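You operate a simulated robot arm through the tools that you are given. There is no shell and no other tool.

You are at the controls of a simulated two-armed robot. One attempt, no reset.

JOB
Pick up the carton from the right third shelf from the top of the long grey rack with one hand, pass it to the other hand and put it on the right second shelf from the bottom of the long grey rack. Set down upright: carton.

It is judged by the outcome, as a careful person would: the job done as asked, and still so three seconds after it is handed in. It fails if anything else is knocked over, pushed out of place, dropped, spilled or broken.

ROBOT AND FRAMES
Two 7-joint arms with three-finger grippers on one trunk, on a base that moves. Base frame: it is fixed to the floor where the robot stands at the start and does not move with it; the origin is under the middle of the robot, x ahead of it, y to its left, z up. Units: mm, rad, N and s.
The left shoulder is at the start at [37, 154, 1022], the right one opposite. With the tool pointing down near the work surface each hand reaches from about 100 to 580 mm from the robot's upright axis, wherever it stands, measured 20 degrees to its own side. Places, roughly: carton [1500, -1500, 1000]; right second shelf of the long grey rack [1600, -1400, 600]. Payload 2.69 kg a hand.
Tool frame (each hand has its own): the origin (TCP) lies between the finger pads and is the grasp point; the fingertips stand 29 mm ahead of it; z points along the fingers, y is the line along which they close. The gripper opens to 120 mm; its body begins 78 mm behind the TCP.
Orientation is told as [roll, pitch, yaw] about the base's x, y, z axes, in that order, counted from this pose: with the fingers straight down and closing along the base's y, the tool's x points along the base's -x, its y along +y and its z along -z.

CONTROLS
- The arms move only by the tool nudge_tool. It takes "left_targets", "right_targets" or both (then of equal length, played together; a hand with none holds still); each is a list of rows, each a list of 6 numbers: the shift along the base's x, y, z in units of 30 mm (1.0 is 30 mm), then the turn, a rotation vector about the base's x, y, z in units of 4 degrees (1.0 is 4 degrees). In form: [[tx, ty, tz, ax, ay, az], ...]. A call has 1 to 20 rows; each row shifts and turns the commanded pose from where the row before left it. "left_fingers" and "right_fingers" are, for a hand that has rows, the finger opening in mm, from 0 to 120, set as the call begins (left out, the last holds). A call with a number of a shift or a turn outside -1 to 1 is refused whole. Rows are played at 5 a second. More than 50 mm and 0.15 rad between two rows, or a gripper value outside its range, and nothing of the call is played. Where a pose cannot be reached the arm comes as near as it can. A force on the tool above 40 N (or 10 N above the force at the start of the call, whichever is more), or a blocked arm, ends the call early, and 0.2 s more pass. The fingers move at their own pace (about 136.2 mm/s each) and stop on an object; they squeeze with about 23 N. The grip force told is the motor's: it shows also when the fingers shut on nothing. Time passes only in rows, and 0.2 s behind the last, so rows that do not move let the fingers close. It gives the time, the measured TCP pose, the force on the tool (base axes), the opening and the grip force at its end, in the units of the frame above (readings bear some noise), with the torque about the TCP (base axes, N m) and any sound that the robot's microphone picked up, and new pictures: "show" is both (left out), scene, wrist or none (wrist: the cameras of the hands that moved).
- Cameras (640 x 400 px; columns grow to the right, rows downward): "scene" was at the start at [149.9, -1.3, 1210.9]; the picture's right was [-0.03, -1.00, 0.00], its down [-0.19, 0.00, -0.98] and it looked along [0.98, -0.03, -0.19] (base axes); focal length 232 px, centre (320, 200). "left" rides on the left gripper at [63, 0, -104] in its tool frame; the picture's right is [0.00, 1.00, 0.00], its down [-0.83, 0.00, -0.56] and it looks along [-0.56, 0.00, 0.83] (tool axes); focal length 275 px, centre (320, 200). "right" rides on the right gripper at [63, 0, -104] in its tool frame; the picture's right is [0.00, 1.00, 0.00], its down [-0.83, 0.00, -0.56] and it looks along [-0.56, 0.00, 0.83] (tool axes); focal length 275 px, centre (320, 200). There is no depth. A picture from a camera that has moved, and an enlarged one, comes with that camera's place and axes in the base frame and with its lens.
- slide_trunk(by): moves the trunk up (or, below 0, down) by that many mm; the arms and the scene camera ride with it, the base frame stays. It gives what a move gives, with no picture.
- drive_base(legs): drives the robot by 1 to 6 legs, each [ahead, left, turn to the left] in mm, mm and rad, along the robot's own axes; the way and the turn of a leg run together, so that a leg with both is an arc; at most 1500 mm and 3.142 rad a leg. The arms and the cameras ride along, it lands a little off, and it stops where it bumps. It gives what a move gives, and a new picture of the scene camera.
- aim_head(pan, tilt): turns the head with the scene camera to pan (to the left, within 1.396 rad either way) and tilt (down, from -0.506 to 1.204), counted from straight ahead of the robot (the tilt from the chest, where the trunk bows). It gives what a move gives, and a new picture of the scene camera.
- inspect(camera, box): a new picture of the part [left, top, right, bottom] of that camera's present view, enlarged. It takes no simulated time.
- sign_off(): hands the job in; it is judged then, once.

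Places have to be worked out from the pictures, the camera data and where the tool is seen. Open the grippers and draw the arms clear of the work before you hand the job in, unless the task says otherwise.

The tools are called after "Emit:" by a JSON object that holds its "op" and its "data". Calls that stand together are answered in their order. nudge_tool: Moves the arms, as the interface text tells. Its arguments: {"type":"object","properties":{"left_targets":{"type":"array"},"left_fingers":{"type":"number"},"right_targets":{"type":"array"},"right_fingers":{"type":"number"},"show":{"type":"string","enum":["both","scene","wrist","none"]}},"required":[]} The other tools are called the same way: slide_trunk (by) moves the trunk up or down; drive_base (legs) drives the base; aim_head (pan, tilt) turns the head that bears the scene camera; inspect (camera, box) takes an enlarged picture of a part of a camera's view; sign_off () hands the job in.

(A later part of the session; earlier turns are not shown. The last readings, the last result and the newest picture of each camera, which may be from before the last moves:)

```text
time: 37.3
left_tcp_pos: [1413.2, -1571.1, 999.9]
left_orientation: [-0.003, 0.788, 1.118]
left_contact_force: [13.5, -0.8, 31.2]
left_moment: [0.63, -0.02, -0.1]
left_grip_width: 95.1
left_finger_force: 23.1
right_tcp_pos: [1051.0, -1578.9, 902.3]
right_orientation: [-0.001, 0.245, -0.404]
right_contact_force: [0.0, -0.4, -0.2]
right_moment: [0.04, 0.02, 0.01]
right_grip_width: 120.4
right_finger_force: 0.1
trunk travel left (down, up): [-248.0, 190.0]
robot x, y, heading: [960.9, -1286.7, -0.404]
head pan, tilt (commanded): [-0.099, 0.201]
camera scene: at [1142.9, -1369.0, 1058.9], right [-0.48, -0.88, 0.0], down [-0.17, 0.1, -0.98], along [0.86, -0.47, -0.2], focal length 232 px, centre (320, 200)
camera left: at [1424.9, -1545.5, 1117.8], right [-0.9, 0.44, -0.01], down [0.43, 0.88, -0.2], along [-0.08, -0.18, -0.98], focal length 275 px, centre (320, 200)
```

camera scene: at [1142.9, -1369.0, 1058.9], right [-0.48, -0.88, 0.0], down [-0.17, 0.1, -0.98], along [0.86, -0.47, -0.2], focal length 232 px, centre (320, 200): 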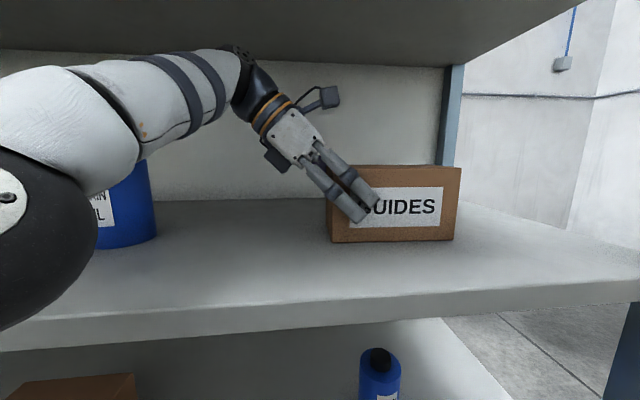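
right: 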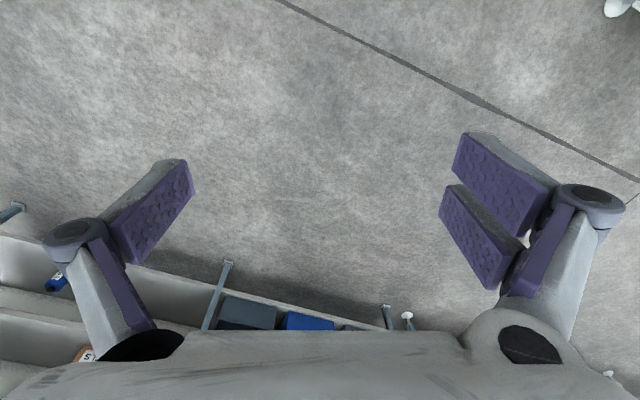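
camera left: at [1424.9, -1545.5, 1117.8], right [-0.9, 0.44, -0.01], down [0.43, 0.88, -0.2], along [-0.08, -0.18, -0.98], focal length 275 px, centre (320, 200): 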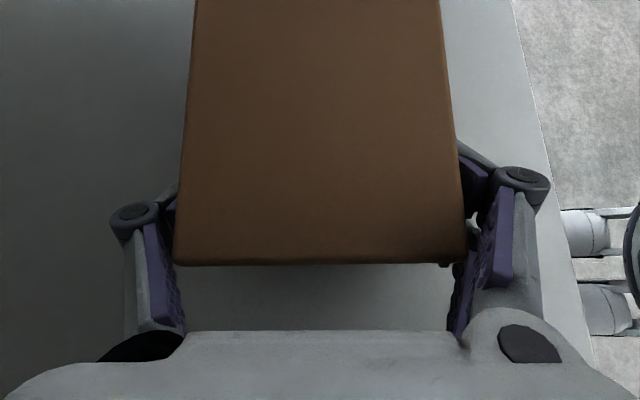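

The reading (width 95 and a push-back of about 30 N along the tool) suggests the inner finger links met the carton's top edge, so it sits too deep in the hand. I open, raise the hand 19 mm so only the distal pads straddle the carton, and check before closing again.

Emit:
{"op": "nudge_tool", "data": {"left_targets": [[0, 0, 0, 0, 0, 0], [0, 0, 0, 0, 0, 0], [0, 0, 0.32, 0, 0, 0], [0, 0, 0.32, 0, 0, 0], [0, 0, 0, 0, 0, 0]], "left_fingers": 120, "show": "both"}}

```text
time: 38.5
left_tcp_pos: [1406.5, -1565.9, 1012.8]
left_orientation: [0.002, 0.786, 1.12]
left_contact_force: [-0.4, 0.3, -0.4]
left_moment: [-0.01, -0.02, -0.02]
left_grip_width: 120.3
left_finger_force: 0.1
left hand out of reach, approached as far as the arm can: row 3, 4
right_tcp_pos: [1049.8, -1579.5, 901.2]
right_orientation: [0.003, 0.244, -0.403]
right_contact_force: [0.7, 0.0, -0.6]
right_moment: [0.01, 0.0, -0.03]
right_grip_width: 120.0
right_finger_force: 0.1
trunk travel left (down, up): [-248.0, 190.0]
robot x, y, heading: [963.0, -1284.0, -0.404]
head pan, tilt (commanded): [-0.099, 0.201]
camera scene: at [1143.0, -1370.0, 1058.7], right [-0.48, -0.88, 0.0], down [-0.17, 0.1, -0.98], along [0.86, -0.47, -0.2], focal length 232 px, centre (320, 200)
camera left: at [1417.2, -1540.9, 1130.2], right [-0.9, 0.44, 0.0], down [0.43, 0.88, -0.19], along [-0.08, -0.18, -0.98], focal length 275 px, centre (320, 200)
```

scene: 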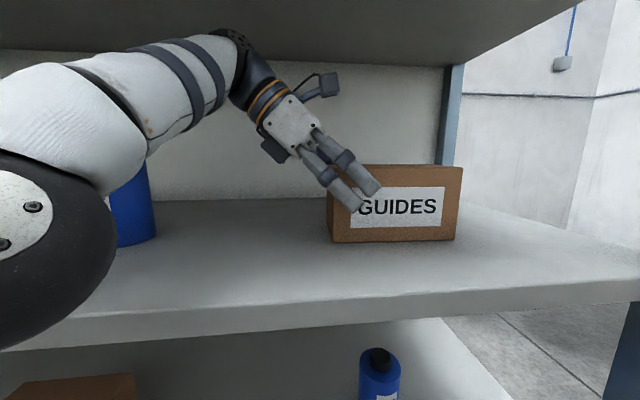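
left: 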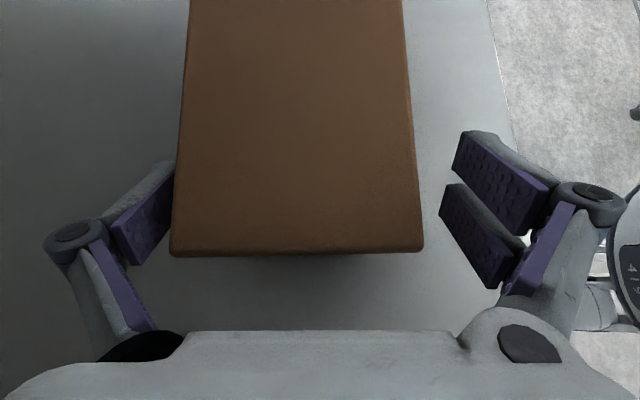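

The arm is at its limit here because it reaches across the body. I will slide the hand off the carton, withdraw, and restand the base further right and closer, so this grasp falls in the comfortable range. First I move the open hand left off the carton.

Emit:
{"op": "nudge_tool", "data": {"left_targets": [[0.17, 0.36, 0, 0, 0, 0], [0.17, 0.36, 0, 0, 0, 0], [0.17, 0.36, 0, 0, 0, 0], [0.17, 0.36, -0.05, 0, 0, 0], [0.17, 0.36, -0.05, 0, 0, 0], [0.17, 0.36, -0.05, 0, 0, 0], [0.17, 0.36, -0.05, 0, 0, 0], [0.17, 0.36, -0.05, 0, 0, 0]], "left_fingers": 120, "show": "both"}}

```text
time: 40.3
left_tcp_pos: [1458.8, -1487.5, 1015.0]
left_orientation: [0.005, 0.784, 1.121]
left_contact_force: [0.0, -0.6, -0.2]
left_moment: [0.01, 0.03, -0.01]
left_grip_width: 120.1
left_finger_force: 0.1
left hand out of reach, approached as far as the arm can: row 2, 4, 6, 8
right_tcp_pos: [1050.6, -1579.5, 900.6]
right_orientation: [0.002, 0.245, -0.405]
right_contact_force: [-0.3, -0.1, 0.4]
right_moment: [0.0, 0.02, 0.02]
right_grip_width: 120.0
right_finger_force: 0.1
trunk travel left (down, up): [-248.0, 190.0]
robot x, y, heading: [963.6, -1286.5, -0.407]
head pan, tilt (commanded): [-0.099, 0.201]
camera scene: at [1143.0, -1369.9, 1058.7], right [-0.48, -0.88, 0.0], down [-0.17, 0.1, -0.98], along [0.86, -0.47, -0.2], focal length 232 px, centre (320, 200)
camera left: at [1469.9, -1462.1, 1133.3], right [-0.9, 0.44, 0.0], down [0.43, 0.88, -0.19], along [-0.09, -0.17, -0.98], focal length 275 px, centre (320, 200)
```

scene: 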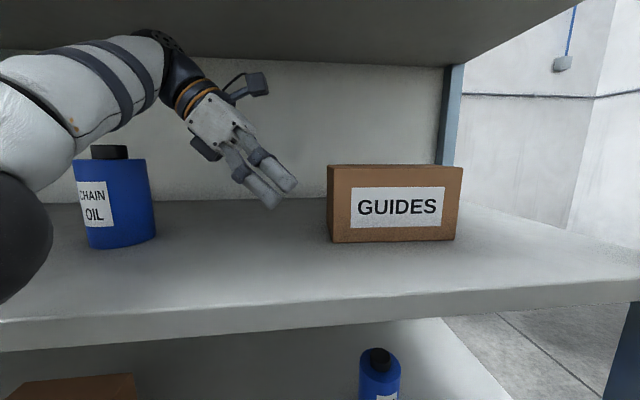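
left: 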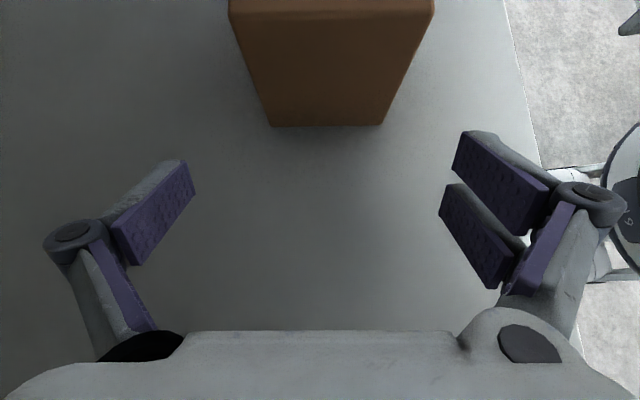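

Now I withdraw the hand straight back out of the shelf, 130 mm along the carton's depth axis, so the base can be repositioned.

Emit:
{"op": "nudge_tool", "data": {"left_targets": [[-0.6, 0.29, 0, 0, 0, 0], [-0.6, 0.29, 0, 0, 0, 0], [-0.6, 0.29, 0, 0, 0, 0], [-0.6, 0.29, 0, 0, 0, 0], [-0.6, 0.29, 0, 0, 0, 0], [-0.6, 0.29, 0, 0, 0, 0], [0, 0, 0, 0, 0, 0]], "show": "both"}}

```text
time: 41.9
left_tcp_pos: [1417.5, -1478.1, 1070.9]
left_orientation: [0.005, 0.784, 1.121]
left_contact_force: [-0.2, 0.0, 0.5]
left_moment: [-0.03, -0.01, 0.02]
left_grip_width: 120.1
left_finger_force: 0.0
left hand out of reach, approached as far as the arm can: row 1, 2, 3, 4, 5, 6
right_tcp_pos: [1050.4, -1579.6, 901.0]
right_orientation: [0.002, 0.243, -0.404]
right_contact_force: [0.5, 0.7, 0.7]
right_moment: [-0.01, 0.0, 0.01]
right_grip_width: 120.2
right_finger_force: 0.0
trunk travel left (down, up): [-248.0, 190.0]
robot x, y, heading: [965.0, -1279.8, -0.407]
head pan, tilt (commanded): [-0.099, 0.201]
camera scene: at [1143.0, -1370.0, 1058.7], right [-0.48, -0.88, 0.0], down [-0.17, 0.1, -0.98], along [0.86, -0.47, -0.2], focal length 232 px, centre (320, 200)
camera left: at [1429.4, -1453.0, 1189.6], right [-0.9, 0.44, 0.0], down [0.43, 0.88, -0.19], along [-0.09, -0.17, -0.98], focal length 275 px, centre (320, 200)
```

scene: 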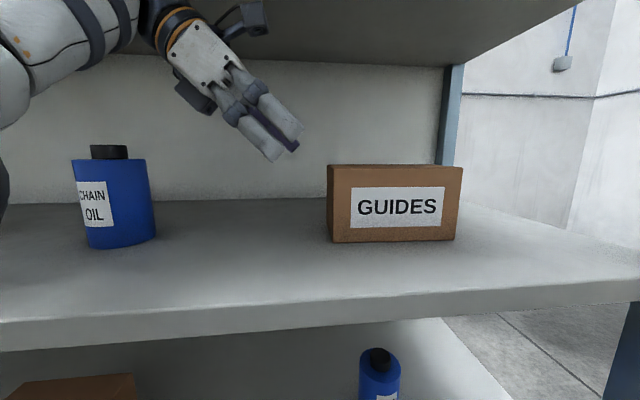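
left: 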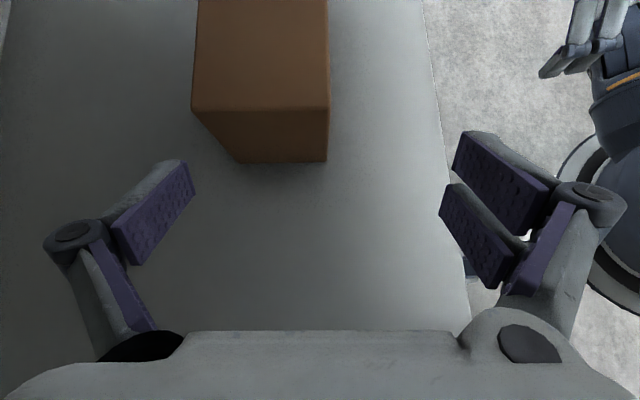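

The hand rose to z≈1071 instead of coming back, because the arm is caught on an unfavourable branch. Before moving, I look up at the wrist's clearance under shelf 2.

Emit:
{"op": "aim_head", "data": {"pan": 0.2, "tilt": -0.2}}

```text
time: 42.7
left_tcp_pos: [1417.8, -1479.5, 1072.1]
left_orientation: [0.004, 0.782, 1.12]
left_contact_force: [0.8, 0.1, 0.1]
left_moment: [0.01, 0.02, 0.01]
left_grip_width: 120.0
left_finger_force: 0.0
right_tcp_pos: [1050.0, -1580.4, 901.1]
right_orientation: [0.002, 0.243, -0.404]
right_contact_force: [-0.5, 0.6, -0.3]
right_moment: [-0.02, -0.01, -0.01]
right_grip_width: 120.2
right_finger_force: 0.1
trunk travel left (down, up): [-248.0, 190.0]
robot x, y, heading: [961.1, -1287.5, -0.407]
head pan, tilt (commanded): [0.201, -0.201]
camera scene: at [1142.9, -1341.8, 1094.5], right [-0.2, -0.98, 0.0], down [0.19, -0.04, -0.98], along [0.96, -0.2, 0.2], focal length 232 px, centre (320, 200)
```

scene: 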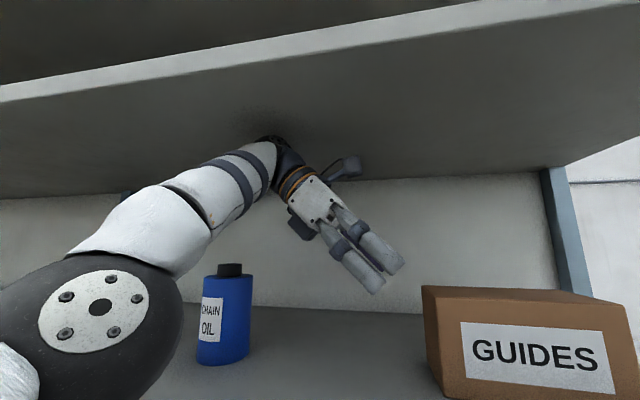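

The wrist is very close under shelf 2. I command the hand back toward the earlier reachable point, which should bring it down again.

Emit:
{"op": "nudge_tool", "data": {"left_targets": [[0.6, -0.29, -0.1, 0, 0, 0], [0.6, -0.29, -0.1, 0, 0, 0], [0.6, -0.29, -0.1, 0, 0, 0]], "show": "scene"}}

```text
time: 43.5
left_tcp_pos: [1439.0, -1480.7, 1046.7]
left_orientation: [0.002, 0.786, 1.12]
left_contact_force: [1.7, -0.1, 0.8]
left_moment: [-0.03, 0.0, 0.03]
left_grip_width: 120.0
left_finger_force: 0.1
left hand out of reach, approached as far as the arm can: row 1, 2, 3
right_tcp_pos: [1049.6, -1579.4, 902.1]
right_orientation: [0.002, 0.244, -0.405]
right_contact_force: [-0.4, -0.1, 0.7]
right_moment: [0.0, -0.03, -0.03]
right_grip_width: 120.0
right_finger_force: 0.1
trunk travel left (down, up): [-248.0, 190.0]
robot x, y, heading: [964.9, -1286.7, -0.407]
head pan, tilt (commanded): [0.201, -0.201]
camera scene: at [1142.9, -1341.9, 1094.6], right [-0.2, -0.98, 0.0], down [0.2, -0.04, -0.98], along [0.96, -0.2, 0.2], focal length 232 px, centre (320, 200)
```

scene: 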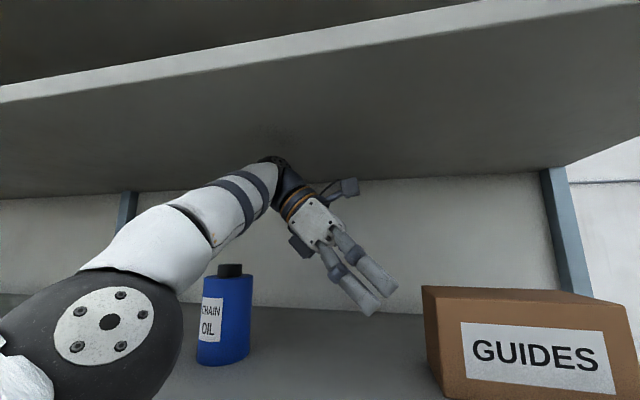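

The readings fit a wrist bend limit: a steeply rising forearm with the tool pointing down gets stuck. I bring the hand forward and down to the known reachable height, then back the base straight out and re-form the arm with the trunk higher.

Emit:
{"op": "nudge_tool", "data": {"left_targets": [[0.6, -0.29, -0.2, 0, 0, 0], [0.6, -0.29, -0.2, 0, 0, 0], [0.5, -0.1, -0.2, 0, 0, 0], [0, 0, 0, 0, 0, 0]], "show": "both"}}

```text
time: 44.5
left_tcp_pos: [1452.3, -1481.7, 1031.3]
left_orientation: [0.0, 0.783, 1.121]
left_contact_force: [0.5, -0.5, 0.0]
left_moment: [-0.02, 0.02, 0.0]
left_grip_width: 120.0
left_finger_force: 0.1
left hand out of reach, approached as far as the arm can: row 1, 2, 3
right_tcp_pos: [1051.1, -1580.0, 901.5]
right_orientation: [0.002, 0.245, -0.405]
right_contact_force: [0.6, 0.7, 0.0]
right_moment: [0.01, -0.02, -0.03]
right_grip_width: 119.6
right_finger_force: 0.0
trunk travel left (down, up): [-248.0, 190.0]
robot x, y, heading: [961.9, -1283.1, -0.404]
head pan, tilt (commanded): [0.201, -0.201]
camera scene: at [1142.9, -1341.8, 1094.6], right [-0.2, -0.98, 0.0], down [0.2, -0.04, -0.98], along [0.96, -0.2, 0.2], focal length 232 px, centre (320, 200)
camera left: at [1463.0, -1456.4, 1150.3], right [-0.9, 0.44, 0.0], down [0.43, 0.88, -0.19], along [-0.08, -0.18, -0.98], focal length 275 px, centre (320, 200)
```

scene: 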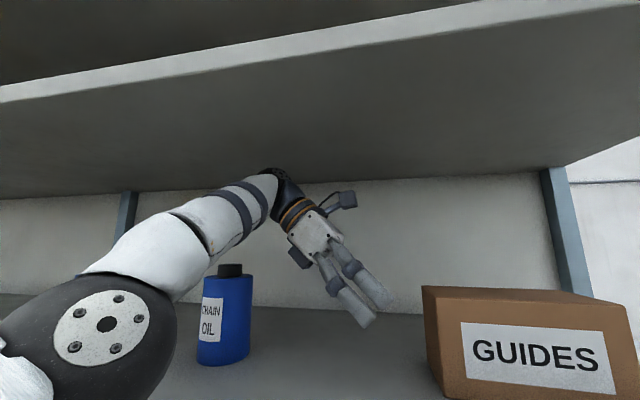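
left: 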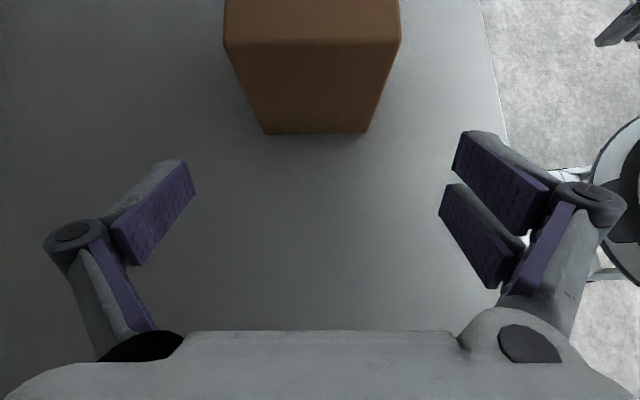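

The hand is at z 1031, with about 30 mm clear above the wrist and 60 mm clear of the carton. I back the base straight out of the shelf.

Emit:
{"op": "drive_base", "data": {"legs": [[-380, 0, 0]]}}

```text
time: 46.9
left_tcp_pos: [1111.9, -1339.7, 1032.3]
left_orientation: [0.0, 0.786, 1.112]
left_contact_force: [-0.6, -0.2, 0.5]
left_moment: [-0.02, 0.01, 0.02]
left_grip_width: 120.1
left_finger_force: 0.1
right_tcp_pos: [710.9, -1434.1, 901.4]
right_orientation: [0.003, 0.245, -0.412]
right_contact_force: [-0.6, 0.6, 0.3]
right_moment: [0.0, 0.04, -0.03]
right_grip_width: 120.3
right_finger_force: 0.0
trunk travel left (down, up): [-248.0, 190.0]
robot x, y, heading: [624.2, -1135.9, -0.409]
head pan, tilt (commanded): [0.201, -0.201]
camera scene: at [804.7, -1197.0, 1094.7], right [-0.21, -0.98, 0.0], down [0.2, -0.04, -0.98], along [0.96, -0.21, 0.2], focal length 232 px, centre (320, 200)
```

scene: 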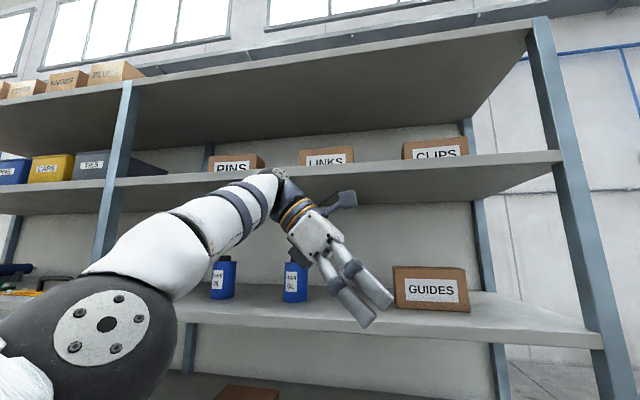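

I'm clear of the shelf. Now I raise the trunk back up and pull the hand in closer to see whether the elbow swings back out to the side.

Emit:
{"op": "slide_trunk", "data": {"by": 110}}

Emit:
{"op": "nudge_tool", "data": {"left_targets": [[0, 0, -0.8, 0, 0, 0], [0, 0, -0.8, 0, 0, 0], [-0.3, 0.3, -0.8, 0, 0, 0], [-0.3, 0.3, -0.8, 0, 0, 0], [-0.5, 0.4, 0, 0, 0, 0], [-0.5, 0.4, 0, 0, 0, 0], [0, 0, 0, 0, 0, 0]], "show": "scene"}}

```text
time: 48.3
left_tcp_pos: [1067.8, -1320.3, 1208.2]
left_orientation: [-0.21, 0.768, 0.963]
left_contact_force: [-0.8, -1.1, 0.2]
left_moment: [0.04, 0.01, 0.03]
left_grip_width: 120.0
left_finger_force: 0.1
right_tcp_pos: [711.2, -1434.0, 1011.0]
right_orientation: [0.001, 0.248, -0.411]
right_contact_force: [0.0, 0.5, -0.3]
right_moment: [0.0, 0.05, -0.03]
right_grip_width: 119.7
right_finger_force: 0.1
trunk travel left (down, up): [-358.0, 80.0]
robot x, y, heading: [622.4, -1135.3, -0.414]
head pan, tilt (commanded): [0.201, -0.201]
```

```text
time: 49.9
left_tcp_pos: [1018.1, -1278.3, 1114.3]
left_orientation: [-0.212, 0.768, 0.964]
left_contact_force: [0.6, -0.6, -0.2]
left_moment: [-0.02, 0.01, -0.01]
left_grip_width: 120.1
left_finger_force: 0.3
right_tcp_pos: [710.7, -1435.5, 1011.2]
right_orientation: [0.002, 0.244, -0.412]
right_contact_force: [-0.1, 0.6, -0.1]
right_moment: [0.0, -0.01, 0.02]
right_grip_width: 120.0
right_finger_force: 0.0
trunk travel left (down, up): [-358.0, 80.0]
robot x, y, heading: [626.1, -1137.6, -0.411]
head pan, tilt (commanded): [0.201, -0.201]
camera scene: at [775.3, -1184.2, 1209.3], right [-0.21, -0.98, 0.0], down [0.19, -0.04, -0.98], along [0.96, -0.21, 0.2], focal length 232 px, centre (320, 200)
```

scene: 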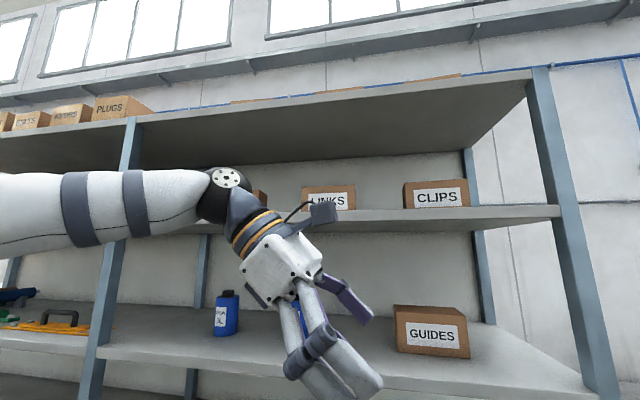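

The elbow swung back out to the left and the arm follows commands exactly again. I lower the trunk a little, restore the hand orientation, and rehearse the entry pose in free space.

Emit:
{"op": "slide_trunk", "data": {"by": -40}}

Emit:
{"op": "nudge_tool", "data": {"left_targets": [[0.519, 0.305, -0.373, 0.208, 0.387, 0.02], [0.519, 0.305, -0.373, 0.208, 0.387, 0.02], [0.519, 0.305, -0.373, 0.208, 0.387, 0.02], [0.519, 0.305, -0.373, 0.208, 0.387, 0.02], [0.519, 0.305, -0.373, 0.208, 0.387, 0.02], [0, 0, 0, 0, 0, 0]], "show": "scene"}}

```text
time: 50.7
left_tcp_pos: [1020.4, -1277.4, 1073.7]
left_orientation: [-0.213, 0.769, 0.96]
left_contact_force: [0.7, 0.0, 0.3]
left_moment: [0.01, 0.01, -0.02]
left_grip_width: 120.1
left_finger_force: 0.0
right_tcp_pos: [709.5, -1433.1, 971.8]
right_orientation: [0.003, 0.245, -0.412]
right_contact_force: [-0.3, -0.2, 0.8]
right_moment: [0.03, -0.02, 0.03]
right_grip_width: 119.8
right_finger_force: 0.1
trunk travel left (down, up): [-318.0, 120.0]
robot x, y, heading: [623.0, -1136.9, -0.409]
head pan, tilt (commanded): [0.201, -0.201]
```

```text
time: 52.1
left_tcp_pos: [1097.9, -1232.6, 1019.1]
left_orientation: [0.005, 0.774, 1.118]
left_contact_force: [-0.6, -0.1, -0.1]
left_moment: [0.01, 0.0, -0.01]
left_grip_width: 119.9
left_finger_force: 0.0
right_tcp_pos: [710.2, -1433.1, 969.3]
right_orientation: [0.001, 0.245, -0.411]
right_contact_force: [-0.7, -0.5, -0.1]
right_moment: [0.01, -0.02, 0.01]
right_grip_width: 119.9
right_finger_force: 0.1
trunk travel left (down, up): [-318.0, 120.0]
robot x, y, heading: [625.5, -1140.5, -0.411]
head pan, tilt (commanded): [0.201, -0.201]
camera scene: at [789.1, -1190.2, 1164.7], right [-0.21, -0.98, 0.0], down [0.2, -0.04, -0.98], along [0.96, -0.21, 0.2], focal length 232 px, centre (320, 200)
```

scene: 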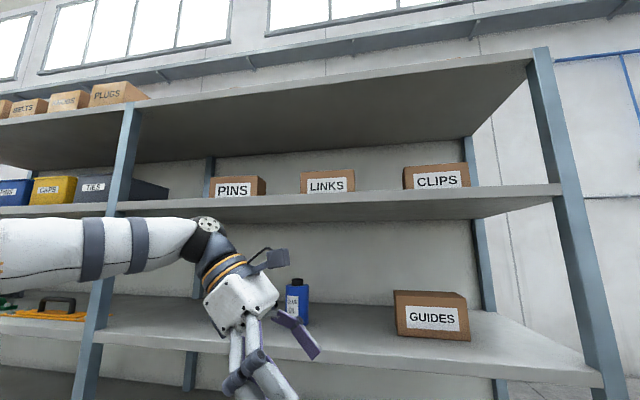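

The pose came out as asked. I rehearse the 110 mm sideways slide to the right in free space, to make sure the arm can do it from here.

Emit:
{"op": "nudge_tool", "data": {"left_targets": [[-0.32, -0.66, 0, 0, 0, 0], [-0.32, -0.66, 0, 0, 0, 0], [-0.32, -0.66, 0, 0, 0, 0], [-0.32, -0.66, 0, 0, 0, 0], [-0.32, -0.66, 0, 0, 0, 0], [0, 0, 0, 0, 0, 0]], "show": "scene"}}

```text
time: 53.5
left_tcp_pos: [1051.4, -1332.6, 1017.6]
left_orientation: [0.005, 0.772, 1.122]
left_contact_force: [0.4, 0.6, -0.2]
left_moment: [0.0, 0.02, 0.0]
left_grip_width: 119.8
left_finger_force: 0.0
right_tcp_pos: [711.3, -1432.9, 971.5]
right_orientation: [0.0, 0.244, -0.412]
right_contact_force: [0.1, 0.2, 0.5]
right_moment: [-0.01, -0.04, 0.02]
right_grip_width: 119.9
right_finger_force: 0.2
trunk travel left (down, up): [-318.0, 120.0]
robot x, y, heading: [624.8, -1138.2, -0.414]
head pan, tilt (commanded): [0.201, -0.201]
camera scene: at [789.3, -1190.1, 1164.6], right [-0.21, -0.98, 0.0], down [0.19, -0.04, -0.98], along [0.96, -0.21, 0.2], focal length 232 px, centre (320, 200)
```

scene: 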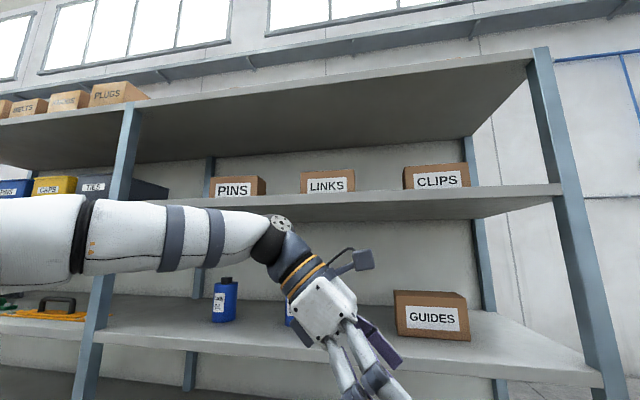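

The rehearsal worked with the elbow well placed. I move the hand back to its entry offset, pull the right hand further back, and drive to a standing place closer and further right, in two stages.

Emit:
{"op": "nudge_tool", "data": {"left_targets": [[0.305, 0.63, 0, 0, 0, 0], [0.305, 0.63, 0, 0, 0, 0], [0.305, 0.63, 0, 0, 0, 0], [0.305, 0.63, 0, 0, 0, 0], [0.305, 0.63, 0, 0, 0, 0]], "right_targets": [[-0.4, 0.17, 0, 0, 0, 0], [-0.4, 0.17, 0, 0, 0, 0], [-0.4, 0.17, 0, 0, 0, 0], [-0.4, 0.17, 0, 0, 0, 0], [-0.4, 0.17, 0, 0, 0, 0]], "show": "none"}}

Emit:
{"op": "drive_base", "data": {"legs": [[200, -80, 0]]}}

Emit:
{"op": "aim_head", "data": {"pan": 0.0, "tilt": 0.25}}

```text
time: 54.8
left_tcp_pos: [1095.7, -1237.2, 1017.6]
left_orientation: [0.004, 0.776, 1.119]
left_contact_force: [0.7, -0.5, -0.2]
left_moment: [-0.02, 0.01, 0.02]
left_grip_width: 120.2
left_finger_force: 0.0
right_tcp_pos: [653.8, -1410.6, 970.5]
right_orientation: [0.003, 0.231, -0.409]
right_contact_force: [7.0, -1.9, -1.2]
right_moment: [0.01, 0.02, 0.59]
right_grip_width: 120.2
right_finger_force: 0.1
trunk travel left (down, up): [-318.0, 120.0]
robot x, y, heading: [624.4, -1138.3, -0.415]
head pan, tilt (commanded): [0.201, -0.201]
stopped in row 5 (right hand): the force on the tool passed its limit at 54 N (the readings are from after the stop); the commanded pose is now the measured one
```

```text
time: 56.5
left_tcp_pos: [1253.3, -1390.3, 1016.5]
left_orientation: [0.004, 0.775, 1.118]
left_contact_force: [-0.1, 0.2, -0.5]
left_moment: [0.01, 0.01, -0.05]
left_grip_width: 120.1
left_finger_force: 0.0
right_tcp_pos: [809.7, -1563.5, 970.4]
right_orientation: [0.002, 0.235, -0.411]
right_contact_force: [16.8, -7.1, -2.4]
right_moment: [0.24, -0.08, 1.15]
right_grip_width: 119.9
right_finger_force: 0.1
trunk travel left (down, up): [-318.0, 120.0]
robot x, y, heading: [779.5, -1291.8, -0.417]
head pan, tilt (commanded): [0.201, -0.201]
camera scene: at [945.7, -1344.6, 1164.6], right [-0.21, -0.98, 0.0], down [0.19, -0.04, -0.98], along [0.96, -0.21, 0.2], focal length 232 px, centre (320, 200)
```

scene: 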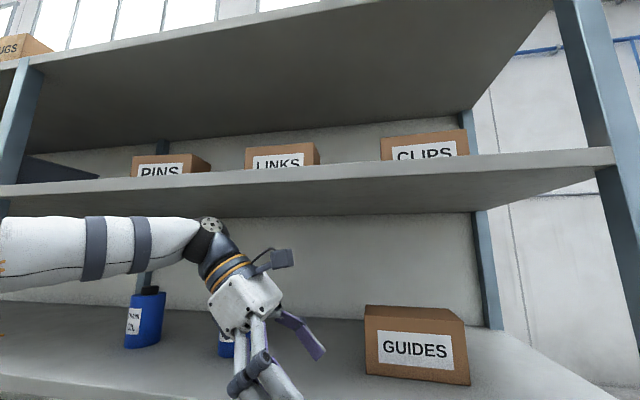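

```text
time: 57.4
left_tcp_pos: [1251.6, -1390.9, 1016.4]
left_orientation: [0.003, 0.775, 1.119]
left_contact_force: [0.5, 0.7, -0.3]
left_moment: [0.01, 0.03, 0.0]
left_grip_width: 119.9
left_finger_force: 0.1
right_tcp_pos: [809.6, -1565.7, 970.0]
right_orientation: [0.004, 0.232, -0.409]
right_contact_force: [8.6, -1.9, -2.2]
right_moment: [0.12, -0.02, 0.67]
right_grip_width: 119.8
right_finger_force: 0.1
trunk travel left (down, up): [-318.0, 120.0]
robot x, y, heading: [784.1, -1291.2, -0.411]
head pan, tilt (commanded): [0.0, 0.25]
camera scene: at [949.5, -1364.1, 1124.3], right [-0.4, -0.92, 0.0], down [-0.23, 0.1, -0.97], along [0.89, -0.39, -0.25], focal length 232 px, centre (320, 200)
```

scene: 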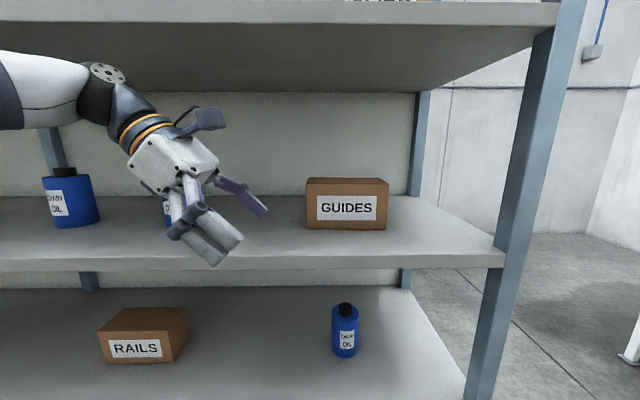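

The right hand touched my own chest, so I ease it forward 20 mm. Then I drive ahead about 216 mm. The left hand should stay about 70 mm left of the carton's end and clear of the bottle.

Emit:
{"op": "nudge_tool", "data": {"right_targets": [[0.6, -0.26, 0, 0, 0, 0], [0, 0, 0, 0, 0, 0]], "show": "none"}}

Emit:
{"op": "drive_base", "data": {"legs": [[205, 0, 0]]}}

Emit:
{"op": "inspect", "data": {"camera": "left", "box": [0, 0, 640, 400]}}

```text
time: 58.0
left_tcp_pos: [1251.4, -1390.2, 1018.8]
left_orientation: [0.003, 0.776, 1.12]
left_contact_force: [0.6, -0.8, -1.4]
left_moment: [0.01, 0.02, 0.01]
left_grip_width: 119.8
left_finger_force: 0.1
right_tcp_pos: [827.2, -1570.7, 972.4]
right_orientation: [0.004, 0.232, -0.411]
right_contact_force: [0.4, -0.6, -0.6]
right_moment: [0.03, -0.01, 0.01]
right_grip_width: 120.0
right_finger_force: 0.0
trunk travel left (down, up): [-318.0, 120.0]
robot x, y, heading: [781.8, -1291.4, -0.413]
head pan, tilt (commanded): [0.0, 0.25]
```

```text
time: 59.7
left_tcp_pos: [1446.9, -1479.9, 1018.2]
left_orientation: [0.001, 0.775, 1.113]
left_contact_force: [0.0, 0.2, 0.5]
left_moment: [-0.01, 0.02, -0.04]
left_grip_width: 120.2
left_finger_force: 0.0
right_tcp_pos: [1021.6, -1657.8, 972.2]
right_orientation: [0.002, 0.234, -0.418]
right_contact_force: [0.0, 0.3, 0.3]
right_moment: [0.0, 0.07, 0.0]
right_grip_width: 119.7
right_finger_force: 0.1
trunk travel left (down, up): [-318.0, 120.0]
robot x, y, heading: [973.9, -1383.4, -0.419]
head pan, tilt (commanded): [0.0, 0.25]
camera scene: at [1144.8, -1451.6, 1124.1], right [-0.41, -0.91, 0.0], down [-0.23, 0.1, -0.97], along [0.89, -0.39, -0.25], focal length 232 px, centre (320, 200)
```

scene: 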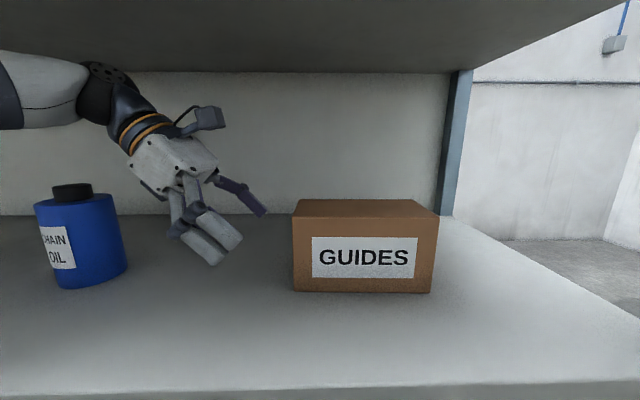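

```text
1.00 times, centred on (320, 200) of left (not enlarged: the box is as wide or as high as the picture)
camera zoom: at [1458.4, -1455.9, 1136.0], right [-0.89, 0.45, 0.0], down [0.44, 0.88, -0.18], along [-0.08, -0.17, -0.98], focal length 275 px, centre (320, 200)
```

zoom: 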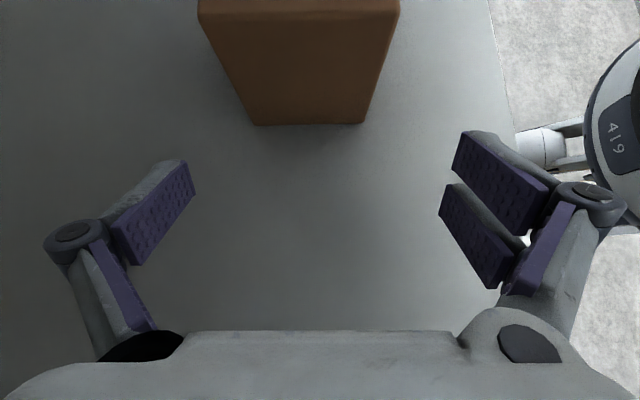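

The wrist view shows the carton's end 70 mm to the right and 8 mm deeper, and square to the hand. I move 8 mm deeper and then slide about 102 mm right, so the grasp point sits about 32 mm inside the end and 22 mm below the top.

Emit:
{"op": "nudge_tool", "data": {"left_targets": [[0.247, -0.12, 0, 0, 0, 0], [-0.302, -0.613, 0, 0, 0, 0], [-0.302, -0.613, 0, 0, 0, 0], [-0.302, -0.613, 0, 0, 0, 0], [-0.302, -0.613, 0, 0, 0, 0], [-0.302, -0.613, 0, 0, 0, 0], [0, 0, 0, 0, 0, 0]], "show": "both"}}

```text
time: 61.3
left_tcp_pos: [1407.9, -1573.7, 1018.0]
left_orientation: [0.002, 0.776, 1.114]
left_contact_force: [-0.1, -0.1, -0.1]
left_moment: [0.0, 0.01, 0.0]
left_grip_width: 120.1
left_finger_force: 0.0
right_tcp_pos: [1021.0, -1658.3, 971.7]
right_orientation: [0.003, 0.232, -0.418]
right_contact_force: [0.6, -0.6, 0.1]
right_moment: [-0.01, -0.02, 0.01]
right_grip_width: 119.8
right_finger_force: 0.0
trunk travel left (down, up): [-318.0, 120.0]
robot x, y, heading: [974.4, -1380.9, -0.423]
head pan, tilt (commanded): [0.0, 0.25]
camera scene: at [1144.3, -1451.2, 1124.2], right [-0.41, -0.91, 0.0], down [-0.23, 0.1, -0.97], along [0.89, -0.39, -0.25], focal length 232 px, centre (320, 200)
camera left: at [1419.5, -1549.4, 1136.9], right [-0.9, 0.45, 0.0], down [0.44, 0.88, -0.18], along [-0.08, -0.17, -0.98], focal length 275 px, centre (320, 200)
```

scene: 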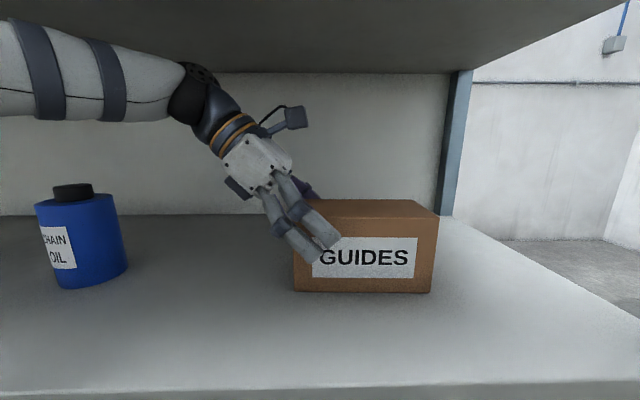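
left: 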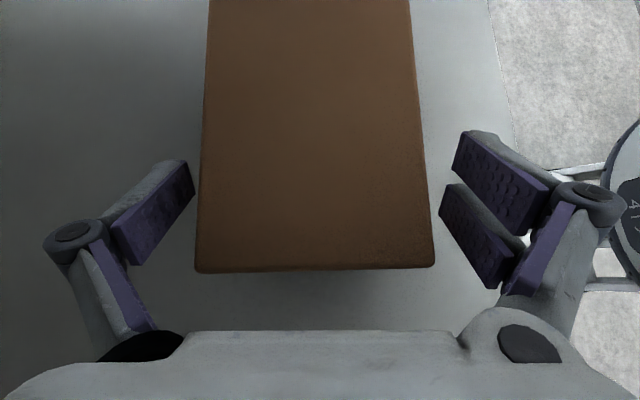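

The hand straddles the carton without touching it, with the carton corner about 39 mm behind the TCP and centred. I close the fingers.

Emit:
{"op": "nudge_tool", "data": {"left_targets": [[0, 0, 0, 0, 0, 0], [0, 0, 0, 0, 0, 0], [0, 0, 0, 0, 0, 0], [0, 0, 0, 0, 0, 0]], "left_fingers": 40, "show": "both"}}

```text
time: 62.3
left_tcp_pos: [1409.6, -1573.2, 1019.6]
left_orientation: [-0.001, 0.775, 1.11]
left_contact_force: [5.2, -1.6, 12.7]
left_moment: [-0.06, 0.41, 0.28]
left_grip_width: 85.1
left_finger_force: 23.3
right_tcp_pos: [1021.5, -1657.3, 972.0]
right_orientation: [0.003, 0.232, -0.419]
right_contact_force: [0.7, 0.2, -0.1]
right_moment: [0.02, 0.0, -0.01]
right_grip_width: 120.0
right_finger_force: 0.0
trunk travel left (down, up): [-318.0, 120.0]
robot x, y, heading: [979.3, -1378.9, -0.418]
head pan, tilt (commanded): [0.0, 0.25]
camera scene: at [1144.2, -1451.3, 1124.3], right [-0.41, -0.91, 0.0], down [-0.23, 0.1, -0.97], along [0.89, -0.39, -0.25], focal length 232 px, centre (320, 200)
camera left: at [1419.7, -1549.0, 1137.9], right [-0.9, 0.45, 0.0], down [0.44, 0.88, -0.19], along [-0.08, -0.17, -0.98], focal length 275 px, centre (320, 200)
```

scene: 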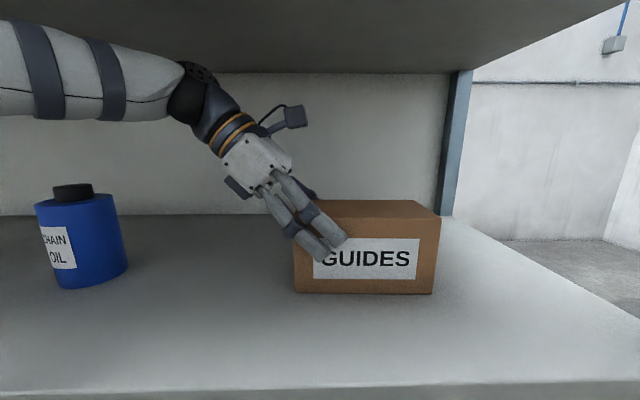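
left: 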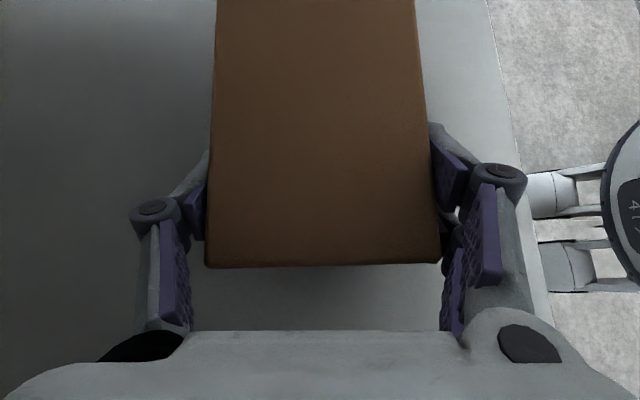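

The grip reads 85 mm with 23 N, which matches the carton's depth. I lift 15 mm slowly and watch for droop.

Emit:
{"op": "nudge_tool", "data": {"left_targets": [[0, 0, 0.17, 0, 0, 0], [0, 0, 0.17, 0, 0, 0], [0, 0, 0.17, 0, 0, 0], [0, 0, 0, 0, 0, 0]], "show": "both"}}

```text
time: 63.3
left_tcp_pos: [1407.7, -1575.5, 1033.3]
left_orientation: [0.005, 0.773, 1.114]
left_contact_force: [0.1, 0.2, -5.6]
left_moment: [0.28, -0.14, 0.0]
left_grip_width: 85.0
left_finger_force: 23.0
right_tcp_pos: [1021.1, -1657.3, 971.8]
right_orientation: [0.003, 0.233, -0.416]
right_contact_force: [-0.7, -0.9, -0.6]
right_moment: [-0.03, 0.0, -0.02]
right_grip_width: 119.7
right_finger_force: 0.2
trunk travel left (down, up): [-318.0, 120.0]
robot x, y, heading: [975.2, -1381.6, -0.415]
head pan, tilt (commanded): [0.0, 0.25]
camera scene: at [1144.5, -1451.5, 1124.1], right [-0.41, -0.91, 0.0], down [-0.23, 0.1, -0.97], along [0.89, -0.39, -0.25], focal length 232 px, centre (320, 200)
camera left: at [1419.4, -1551.2, 1152.0], right [-0.89, 0.45, 0.0], down [0.44, 0.88, -0.18], along [-0.08, -0.16, -0.98], focal length 275 px, centre (320, 200)
```

scene: 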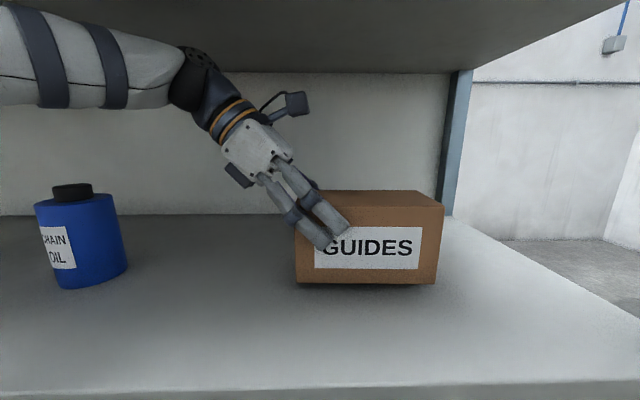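
left: 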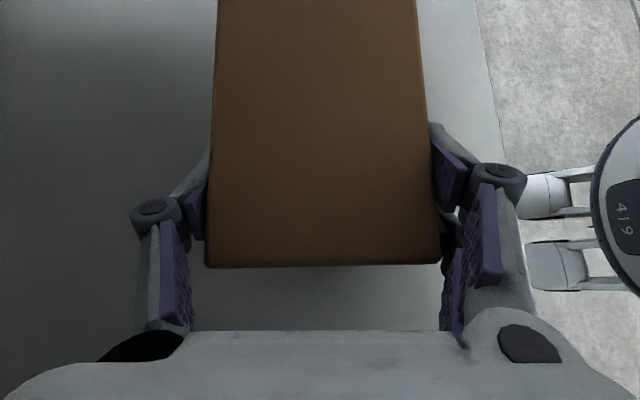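

The carton is lifted level, weighs about 5.6 N, and has not slipped. I back the base straight out of the shelf.

Emit:
{"op": "drive_base", "data": {"legs": [[-450, 0, 0]]}}

```text
time: 66.0
left_tcp_pos: [1002.4, -1394.7, 1033.9]
left_orientation: [0.001, 0.774, 1.117]
left_contact_force: [0.1, 0.4, -5.3]
left_moment: [0.3, -0.17, 0.02]
left_grip_width: 85.0
left_finger_force: 22.7
right_tcp_pos: [617.0, -1477.6, 972.4]
right_orientation: [0.003, 0.232, -0.412]
right_contact_force: [0.2, -0.1, 0.5]
right_moment: [-0.03, 0.01, -0.01]
right_grip_width: 120.0
right_finger_force: 0.0
trunk travel left (down, up): [-318.0, 120.0]
robot x, y, heading: [571.1, -1197.0, -0.414]
head pan, tilt (commanded): [0.0, 0.25]
camera scene: at [738.7, -1271.0, 1124.2], right [-0.4, -0.92, 0.0], down [-0.23, 0.1, -0.97], along [0.89, -0.39, -0.25], focal length 232 px, centre (320, 200)
```

scene: 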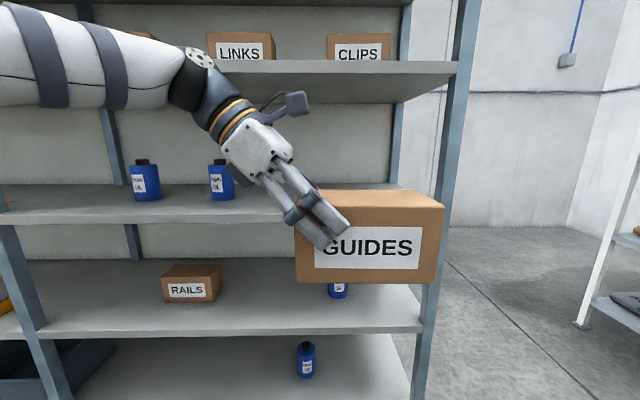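

The carton is out and steady. For the handover I shift it 60 mm left so it hangs centred in front of me, and bring the right hand forward and out to the right, ready to turn.

Emit:
{"op": "nudge_tool", "data": {"left_targets": [[0.1, 0.229, 0, 0, 0, 0], [0.1, 0.229, 0, 0, 0, 0], [0.1, 0.229, 0, 0, 0, 0], [0.1, 0.229, 0, 0, 0, 0], [0.1, 0.229, 0, 0, 0, 0], [0.1, 0.229, 0, 0, 0, 0], [0.1, 0.229, 0, 0, 0, 0], [0.1, 0.229, 0, 0, 0, 0]], "right_targets": [[0.624, -0.547, 0.25, 0, 0, 0], [0.624, -0.547, 0.25, 0, 0, 0], [0.624, -0.547, 0.25, 0, 0, 0], [0.624, -0.547, 0.25, 0, 0, 0], [0.624, -0.547, 0.25, 0, 0, 0], [0.624, -0.547, 0.25, 0, 0, 0], [0.624, -0.547, 0.25, 0, 0, 0], [0.624, -0.547, 0.25, 0, 0, 0]], "show": "none"}}

Emit:
{"op": "aim_head", "data": {"pan": -0.25, "tilt": 0.15}}

```text
time: 67.8
left_tcp_pos: [1027.6, -1339.0, 1032.1]
left_orientation: [0.002, 0.774, 1.118]
left_contact_force: [-0.5, 0.6, -6.1]
left_moment: [0.24, -0.14, 0.01]
left_grip_width: 85.1
left_finger_force: 23.2
right_tcp_pos: [787.9, -1567.7, 983.5]
right_orientation: [0.003, 0.232, -0.411]
right_contact_force: [0.1, 0.1, 0.4]
right_moment: [-0.02, 0.01, 0.01]
right_grip_width: 120.1
right_finger_force: 0.1
right hand out of reach, approached as far as the arm can: row 1, 2, 3, 4, 5, 6, 7, 8
trunk travel left (down, up): [-318.0, 120.0]
robot x, y, heading: [569.1, -1201.9, -0.415]
head pan, tilt (commanded): [0.0, 0.25]
```

```text
time: 68.5
left_tcp_pos: [1027.7, -1338.0, 1033.3]
left_orientation: [0.003, 0.773, 1.118]
left_contact_force: [-0.4, -0.6, -5.8]
left_moment: [0.29, -0.14, -0.01]
left_grip_width: 85.1
left_finger_force: 22.8
right_tcp_pos: [788.3, -1567.9, 984.2]
right_orientation: [0.002, 0.231, -0.411]
right_contact_force: [-0.3, -0.3, 0.7]
right_moment: [-0.01, 0.04, 0.01]
right_grip_width: 120.1
right_finger_force: 0.0
trunk travel left (down, up): [-318.0, 120.0]
robot x, y, heading: [572.2, -1197.3, -0.414]
head pan, tilt (commanded): [-0.25, 0.15]
camera scene: at [726.7, -1290.6, 1133.4], right [-0.62, -0.79, 0.0], down [-0.12, 0.09, -0.99], along [0.78, -0.61, -0.15], focal length 232 px, centre (320, 200)
```

scene: 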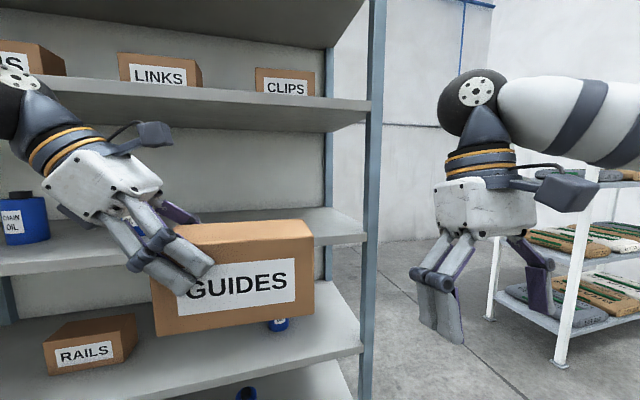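

The carton hangs steady in the left hand. I now turn the right hand in place, well to the right, so that it points left and down (mirror of the left hand). I do it in two halves.

Emit:
{"op": "nudge_tool", "data": {"right_targets": [[0.136, 0.003, 0, 0.36, 0.133, -0.977], [0.136, 0.003, 0, 0.36, 0.133, -0.977], [0.136, 0.003, 0, 0.36, 0.133, -0.977], [0.136, 0.003, 0, 0.36, 0.133, -0.977], [0.136, 0.003, 0, 0.36, 0.133, -0.977], [0.136, 0.003, 0, 0.36, 0.133, -0.977], [0.136, 0.003, 0, 0.36, 0.133, -0.977], [0.136, 0.003, 0, 0.36, 0.133, -0.977], [0.136, 0.003, 0, 0.36, 0.133, -0.977], [0.136, 0.003, 0, 0.36, 0.133, -0.977], [0.136, 0.003, 0, 0.36, 0.133, -0.977], [0.136, 0.003, 0, 0.36, 0.133, -0.977]], "show": "scene"}}

```text
time: 71.1
left_tcp_pos: [1027.4, -1338.3, 1033.7]
left_orientation: [0.005, 0.772, 1.115]
left_contact_force: [0.0, -0.2, -4.9]
left_moment: [0.3, -0.16, 0.03]
left_grip_width: 84.8
left_finger_force: 23.6
right_tcp_pos: [837.3, -1567.6, 982.5]
right_orientation: [0.141, 0.519, -1.189]
right_contact_force: [-0.4, 0.7, 0.0]
right_moment: [-0.02, 0.02, -0.02]
right_grip_width: 120.2
right_finger_force: 0.0
trunk travel left (down, up): [-318.0, 120.0]
robot x, y, heading: [568.1, -1200.9, -0.414]
head pan, tilt (commanded): [-0.25, 0.15]
camera scene: at [726.6, -1290.7, 1133.4], right [-0.62, -0.79, 0.0], down [-0.12, 0.09, -0.99], along [0.78, -0.61, -0.15], focal length 232 px, centre (320, 200)
```

scene: 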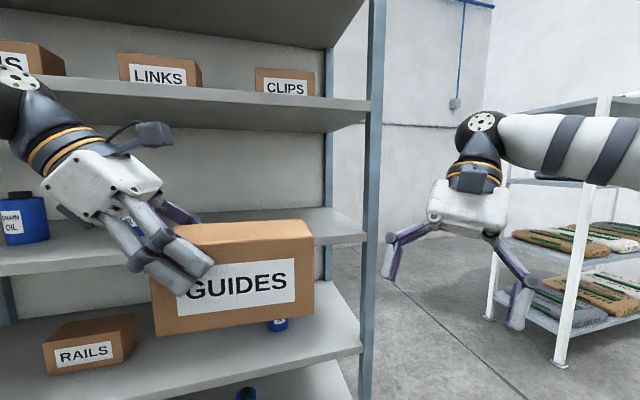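

The right hand follows exactly. I play the second half of the turn.

Emit:
{"op": "nudge_tool", "data": {"right_targets": [[0.136, 0.003, 0, 0.36, 0.133, -0.977], [0.136, 0.003, 0, 0.36, 0.133, -0.977], [0.136, 0.003, 0, 0.36, 0.133, -0.977], [0.136, 0.003, 0, 0.36, 0.133, -0.977], [0.136, 0.003, 0, 0.36, 0.133, -0.977], [0.136, 0.003, 0, 0.36, 0.133, -0.977], [0.136, 0.003, 0, 0.36, 0.133, -0.977], [0.136, 0.003, 0, 0.36, 0.133, -0.977], [0.136, 0.003, 0, 0.36, 0.133, -0.977], [0.136, 0.003, 0, 0.36, 0.133, -0.977], [0.136, 0.003, 0, 0.36, 0.133, -0.977]], "show": "both"}}

```text
time: 73.5
left_tcp_pos: [1025.9, -1339.4, 1032.9]
left_orientation: [0.005, 0.774, 1.117]
left_contact_force: [0.0, 0.0, -5.9]
left_moment: [0.28, -0.1, -0.02]
left_grip_width: 85.0
left_finger_force: 23.3
right_tcp_pos: [880.8, -1566.0, 982.2]
right_orientation: [0.001, 0.786, -2.029]
right_contact_force: [-0.4, 0.2, 0.4]
right_moment: [-0.03, 0.01, 0.0]
right_grip_width: 120.0
right_finger_force: 0.1
trunk travel left (down, up): [-318.0, 120.0]
robot x, y, heading: [571.9, -1199.0, -0.418]
head pan, tilt (commanded): [-0.25, 0.15]
camera scene: at [726.6, -1290.7, 1133.4], right [-0.62, -0.79, 0.0], down [-0.12, 0.09, -0.99], along [0.78, -0.61, -0.15], focal length 232 px, centre (320, 200)
camera right: at [868.1, -1590.7, 1100.2], right [0.9, -0.44, 0.0], down [-0.43, -0.88, -0.19], along [0.09, 0.17, -0.98], focal length 275 px, centre (320, 200)
```

scene: 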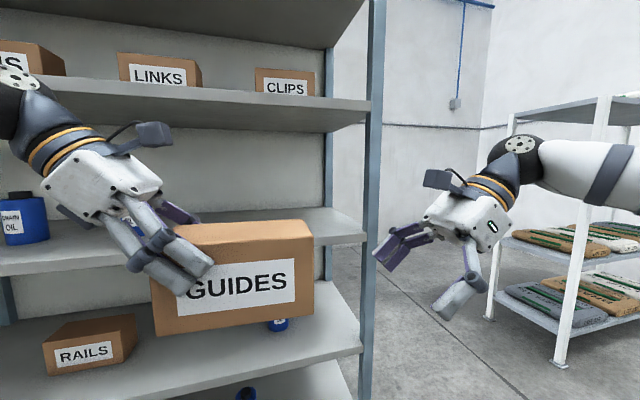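
right: 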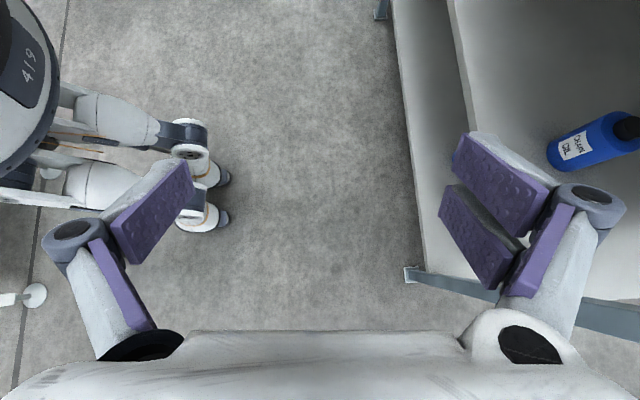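

The right hand is oriented as planned. I move it up level with the left TCP, standing about 70 mm off the carton's right end.

Emit:
{"op": "nudge_tool", "data": {"right_targets": [[0.2, 0, 0.6, 0, 0, 0], [0.2, 0, 0.6, 0, 0, 0], [0.46, 0.4, 0.25, 0, 0, 0], [0.46, 0.4, 0.25, 0, 0, 0], [0.46, 0.4, 0, 0, 0, 0], [0, 0, 0, 0, 0, 0]], "show": "both"}}

```text
time: 74.9
left_tcp_pos: [1026.8, -1338.7, 1034.1]
left_orientation: [0.004, 0.775, 1.117]
left_contact_force: [-0.3, 0.1, -5.3]
left_moment: [0.28, -0.11, -0.04]
left_grip_width: 84.6
left_finger_force: 23.4
right_tcp_pos: [935.5, -1528.6, 1034.5]
right_orientation: [0.002, 0.786, -2.029]
right_contact_force: [-0.3, 0.6, 0.1]
right_moment: [-0.01, 0.02, 0.01]
right_grip_width: 120.2
right_finger_force: 0.1
trunk travel left (down, up): [-318.0, 120.0]
robot x, y, heading: [571.3, -1199.6, -0.413]
head pan, tilt (commanded): [-0.25, 0.15]
camera scene: at [726.5, -1290.7, 1133.4], right [-0.62, -0.79, 0.0], down [-0.12, 0.09, -0.99], along [0.78, -0.61, -0.15], focal length 232 px, centre (320, 200)
camera right: at [923.2, -1554.1, 1151.7], right [0.9, -0.44, 0.0], down [-0.43, -0.88, -0.19], along [0.09, 0.17, -0.98], focal length 275 px, centre (320, 200)
```

scene: 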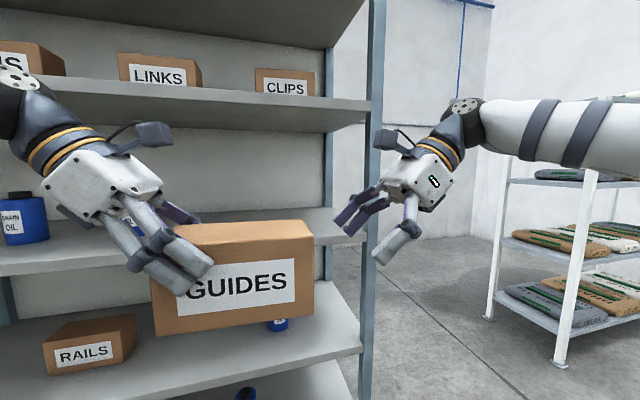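
right: 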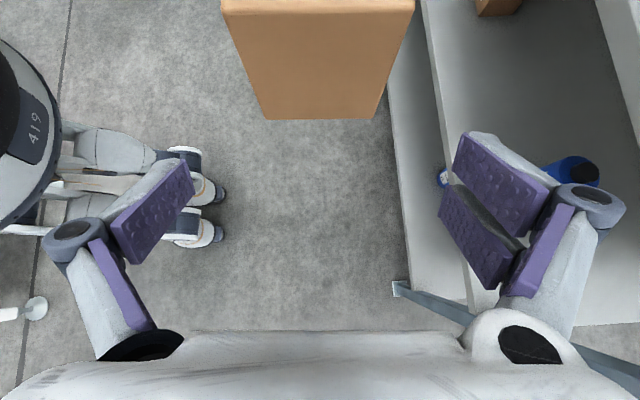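

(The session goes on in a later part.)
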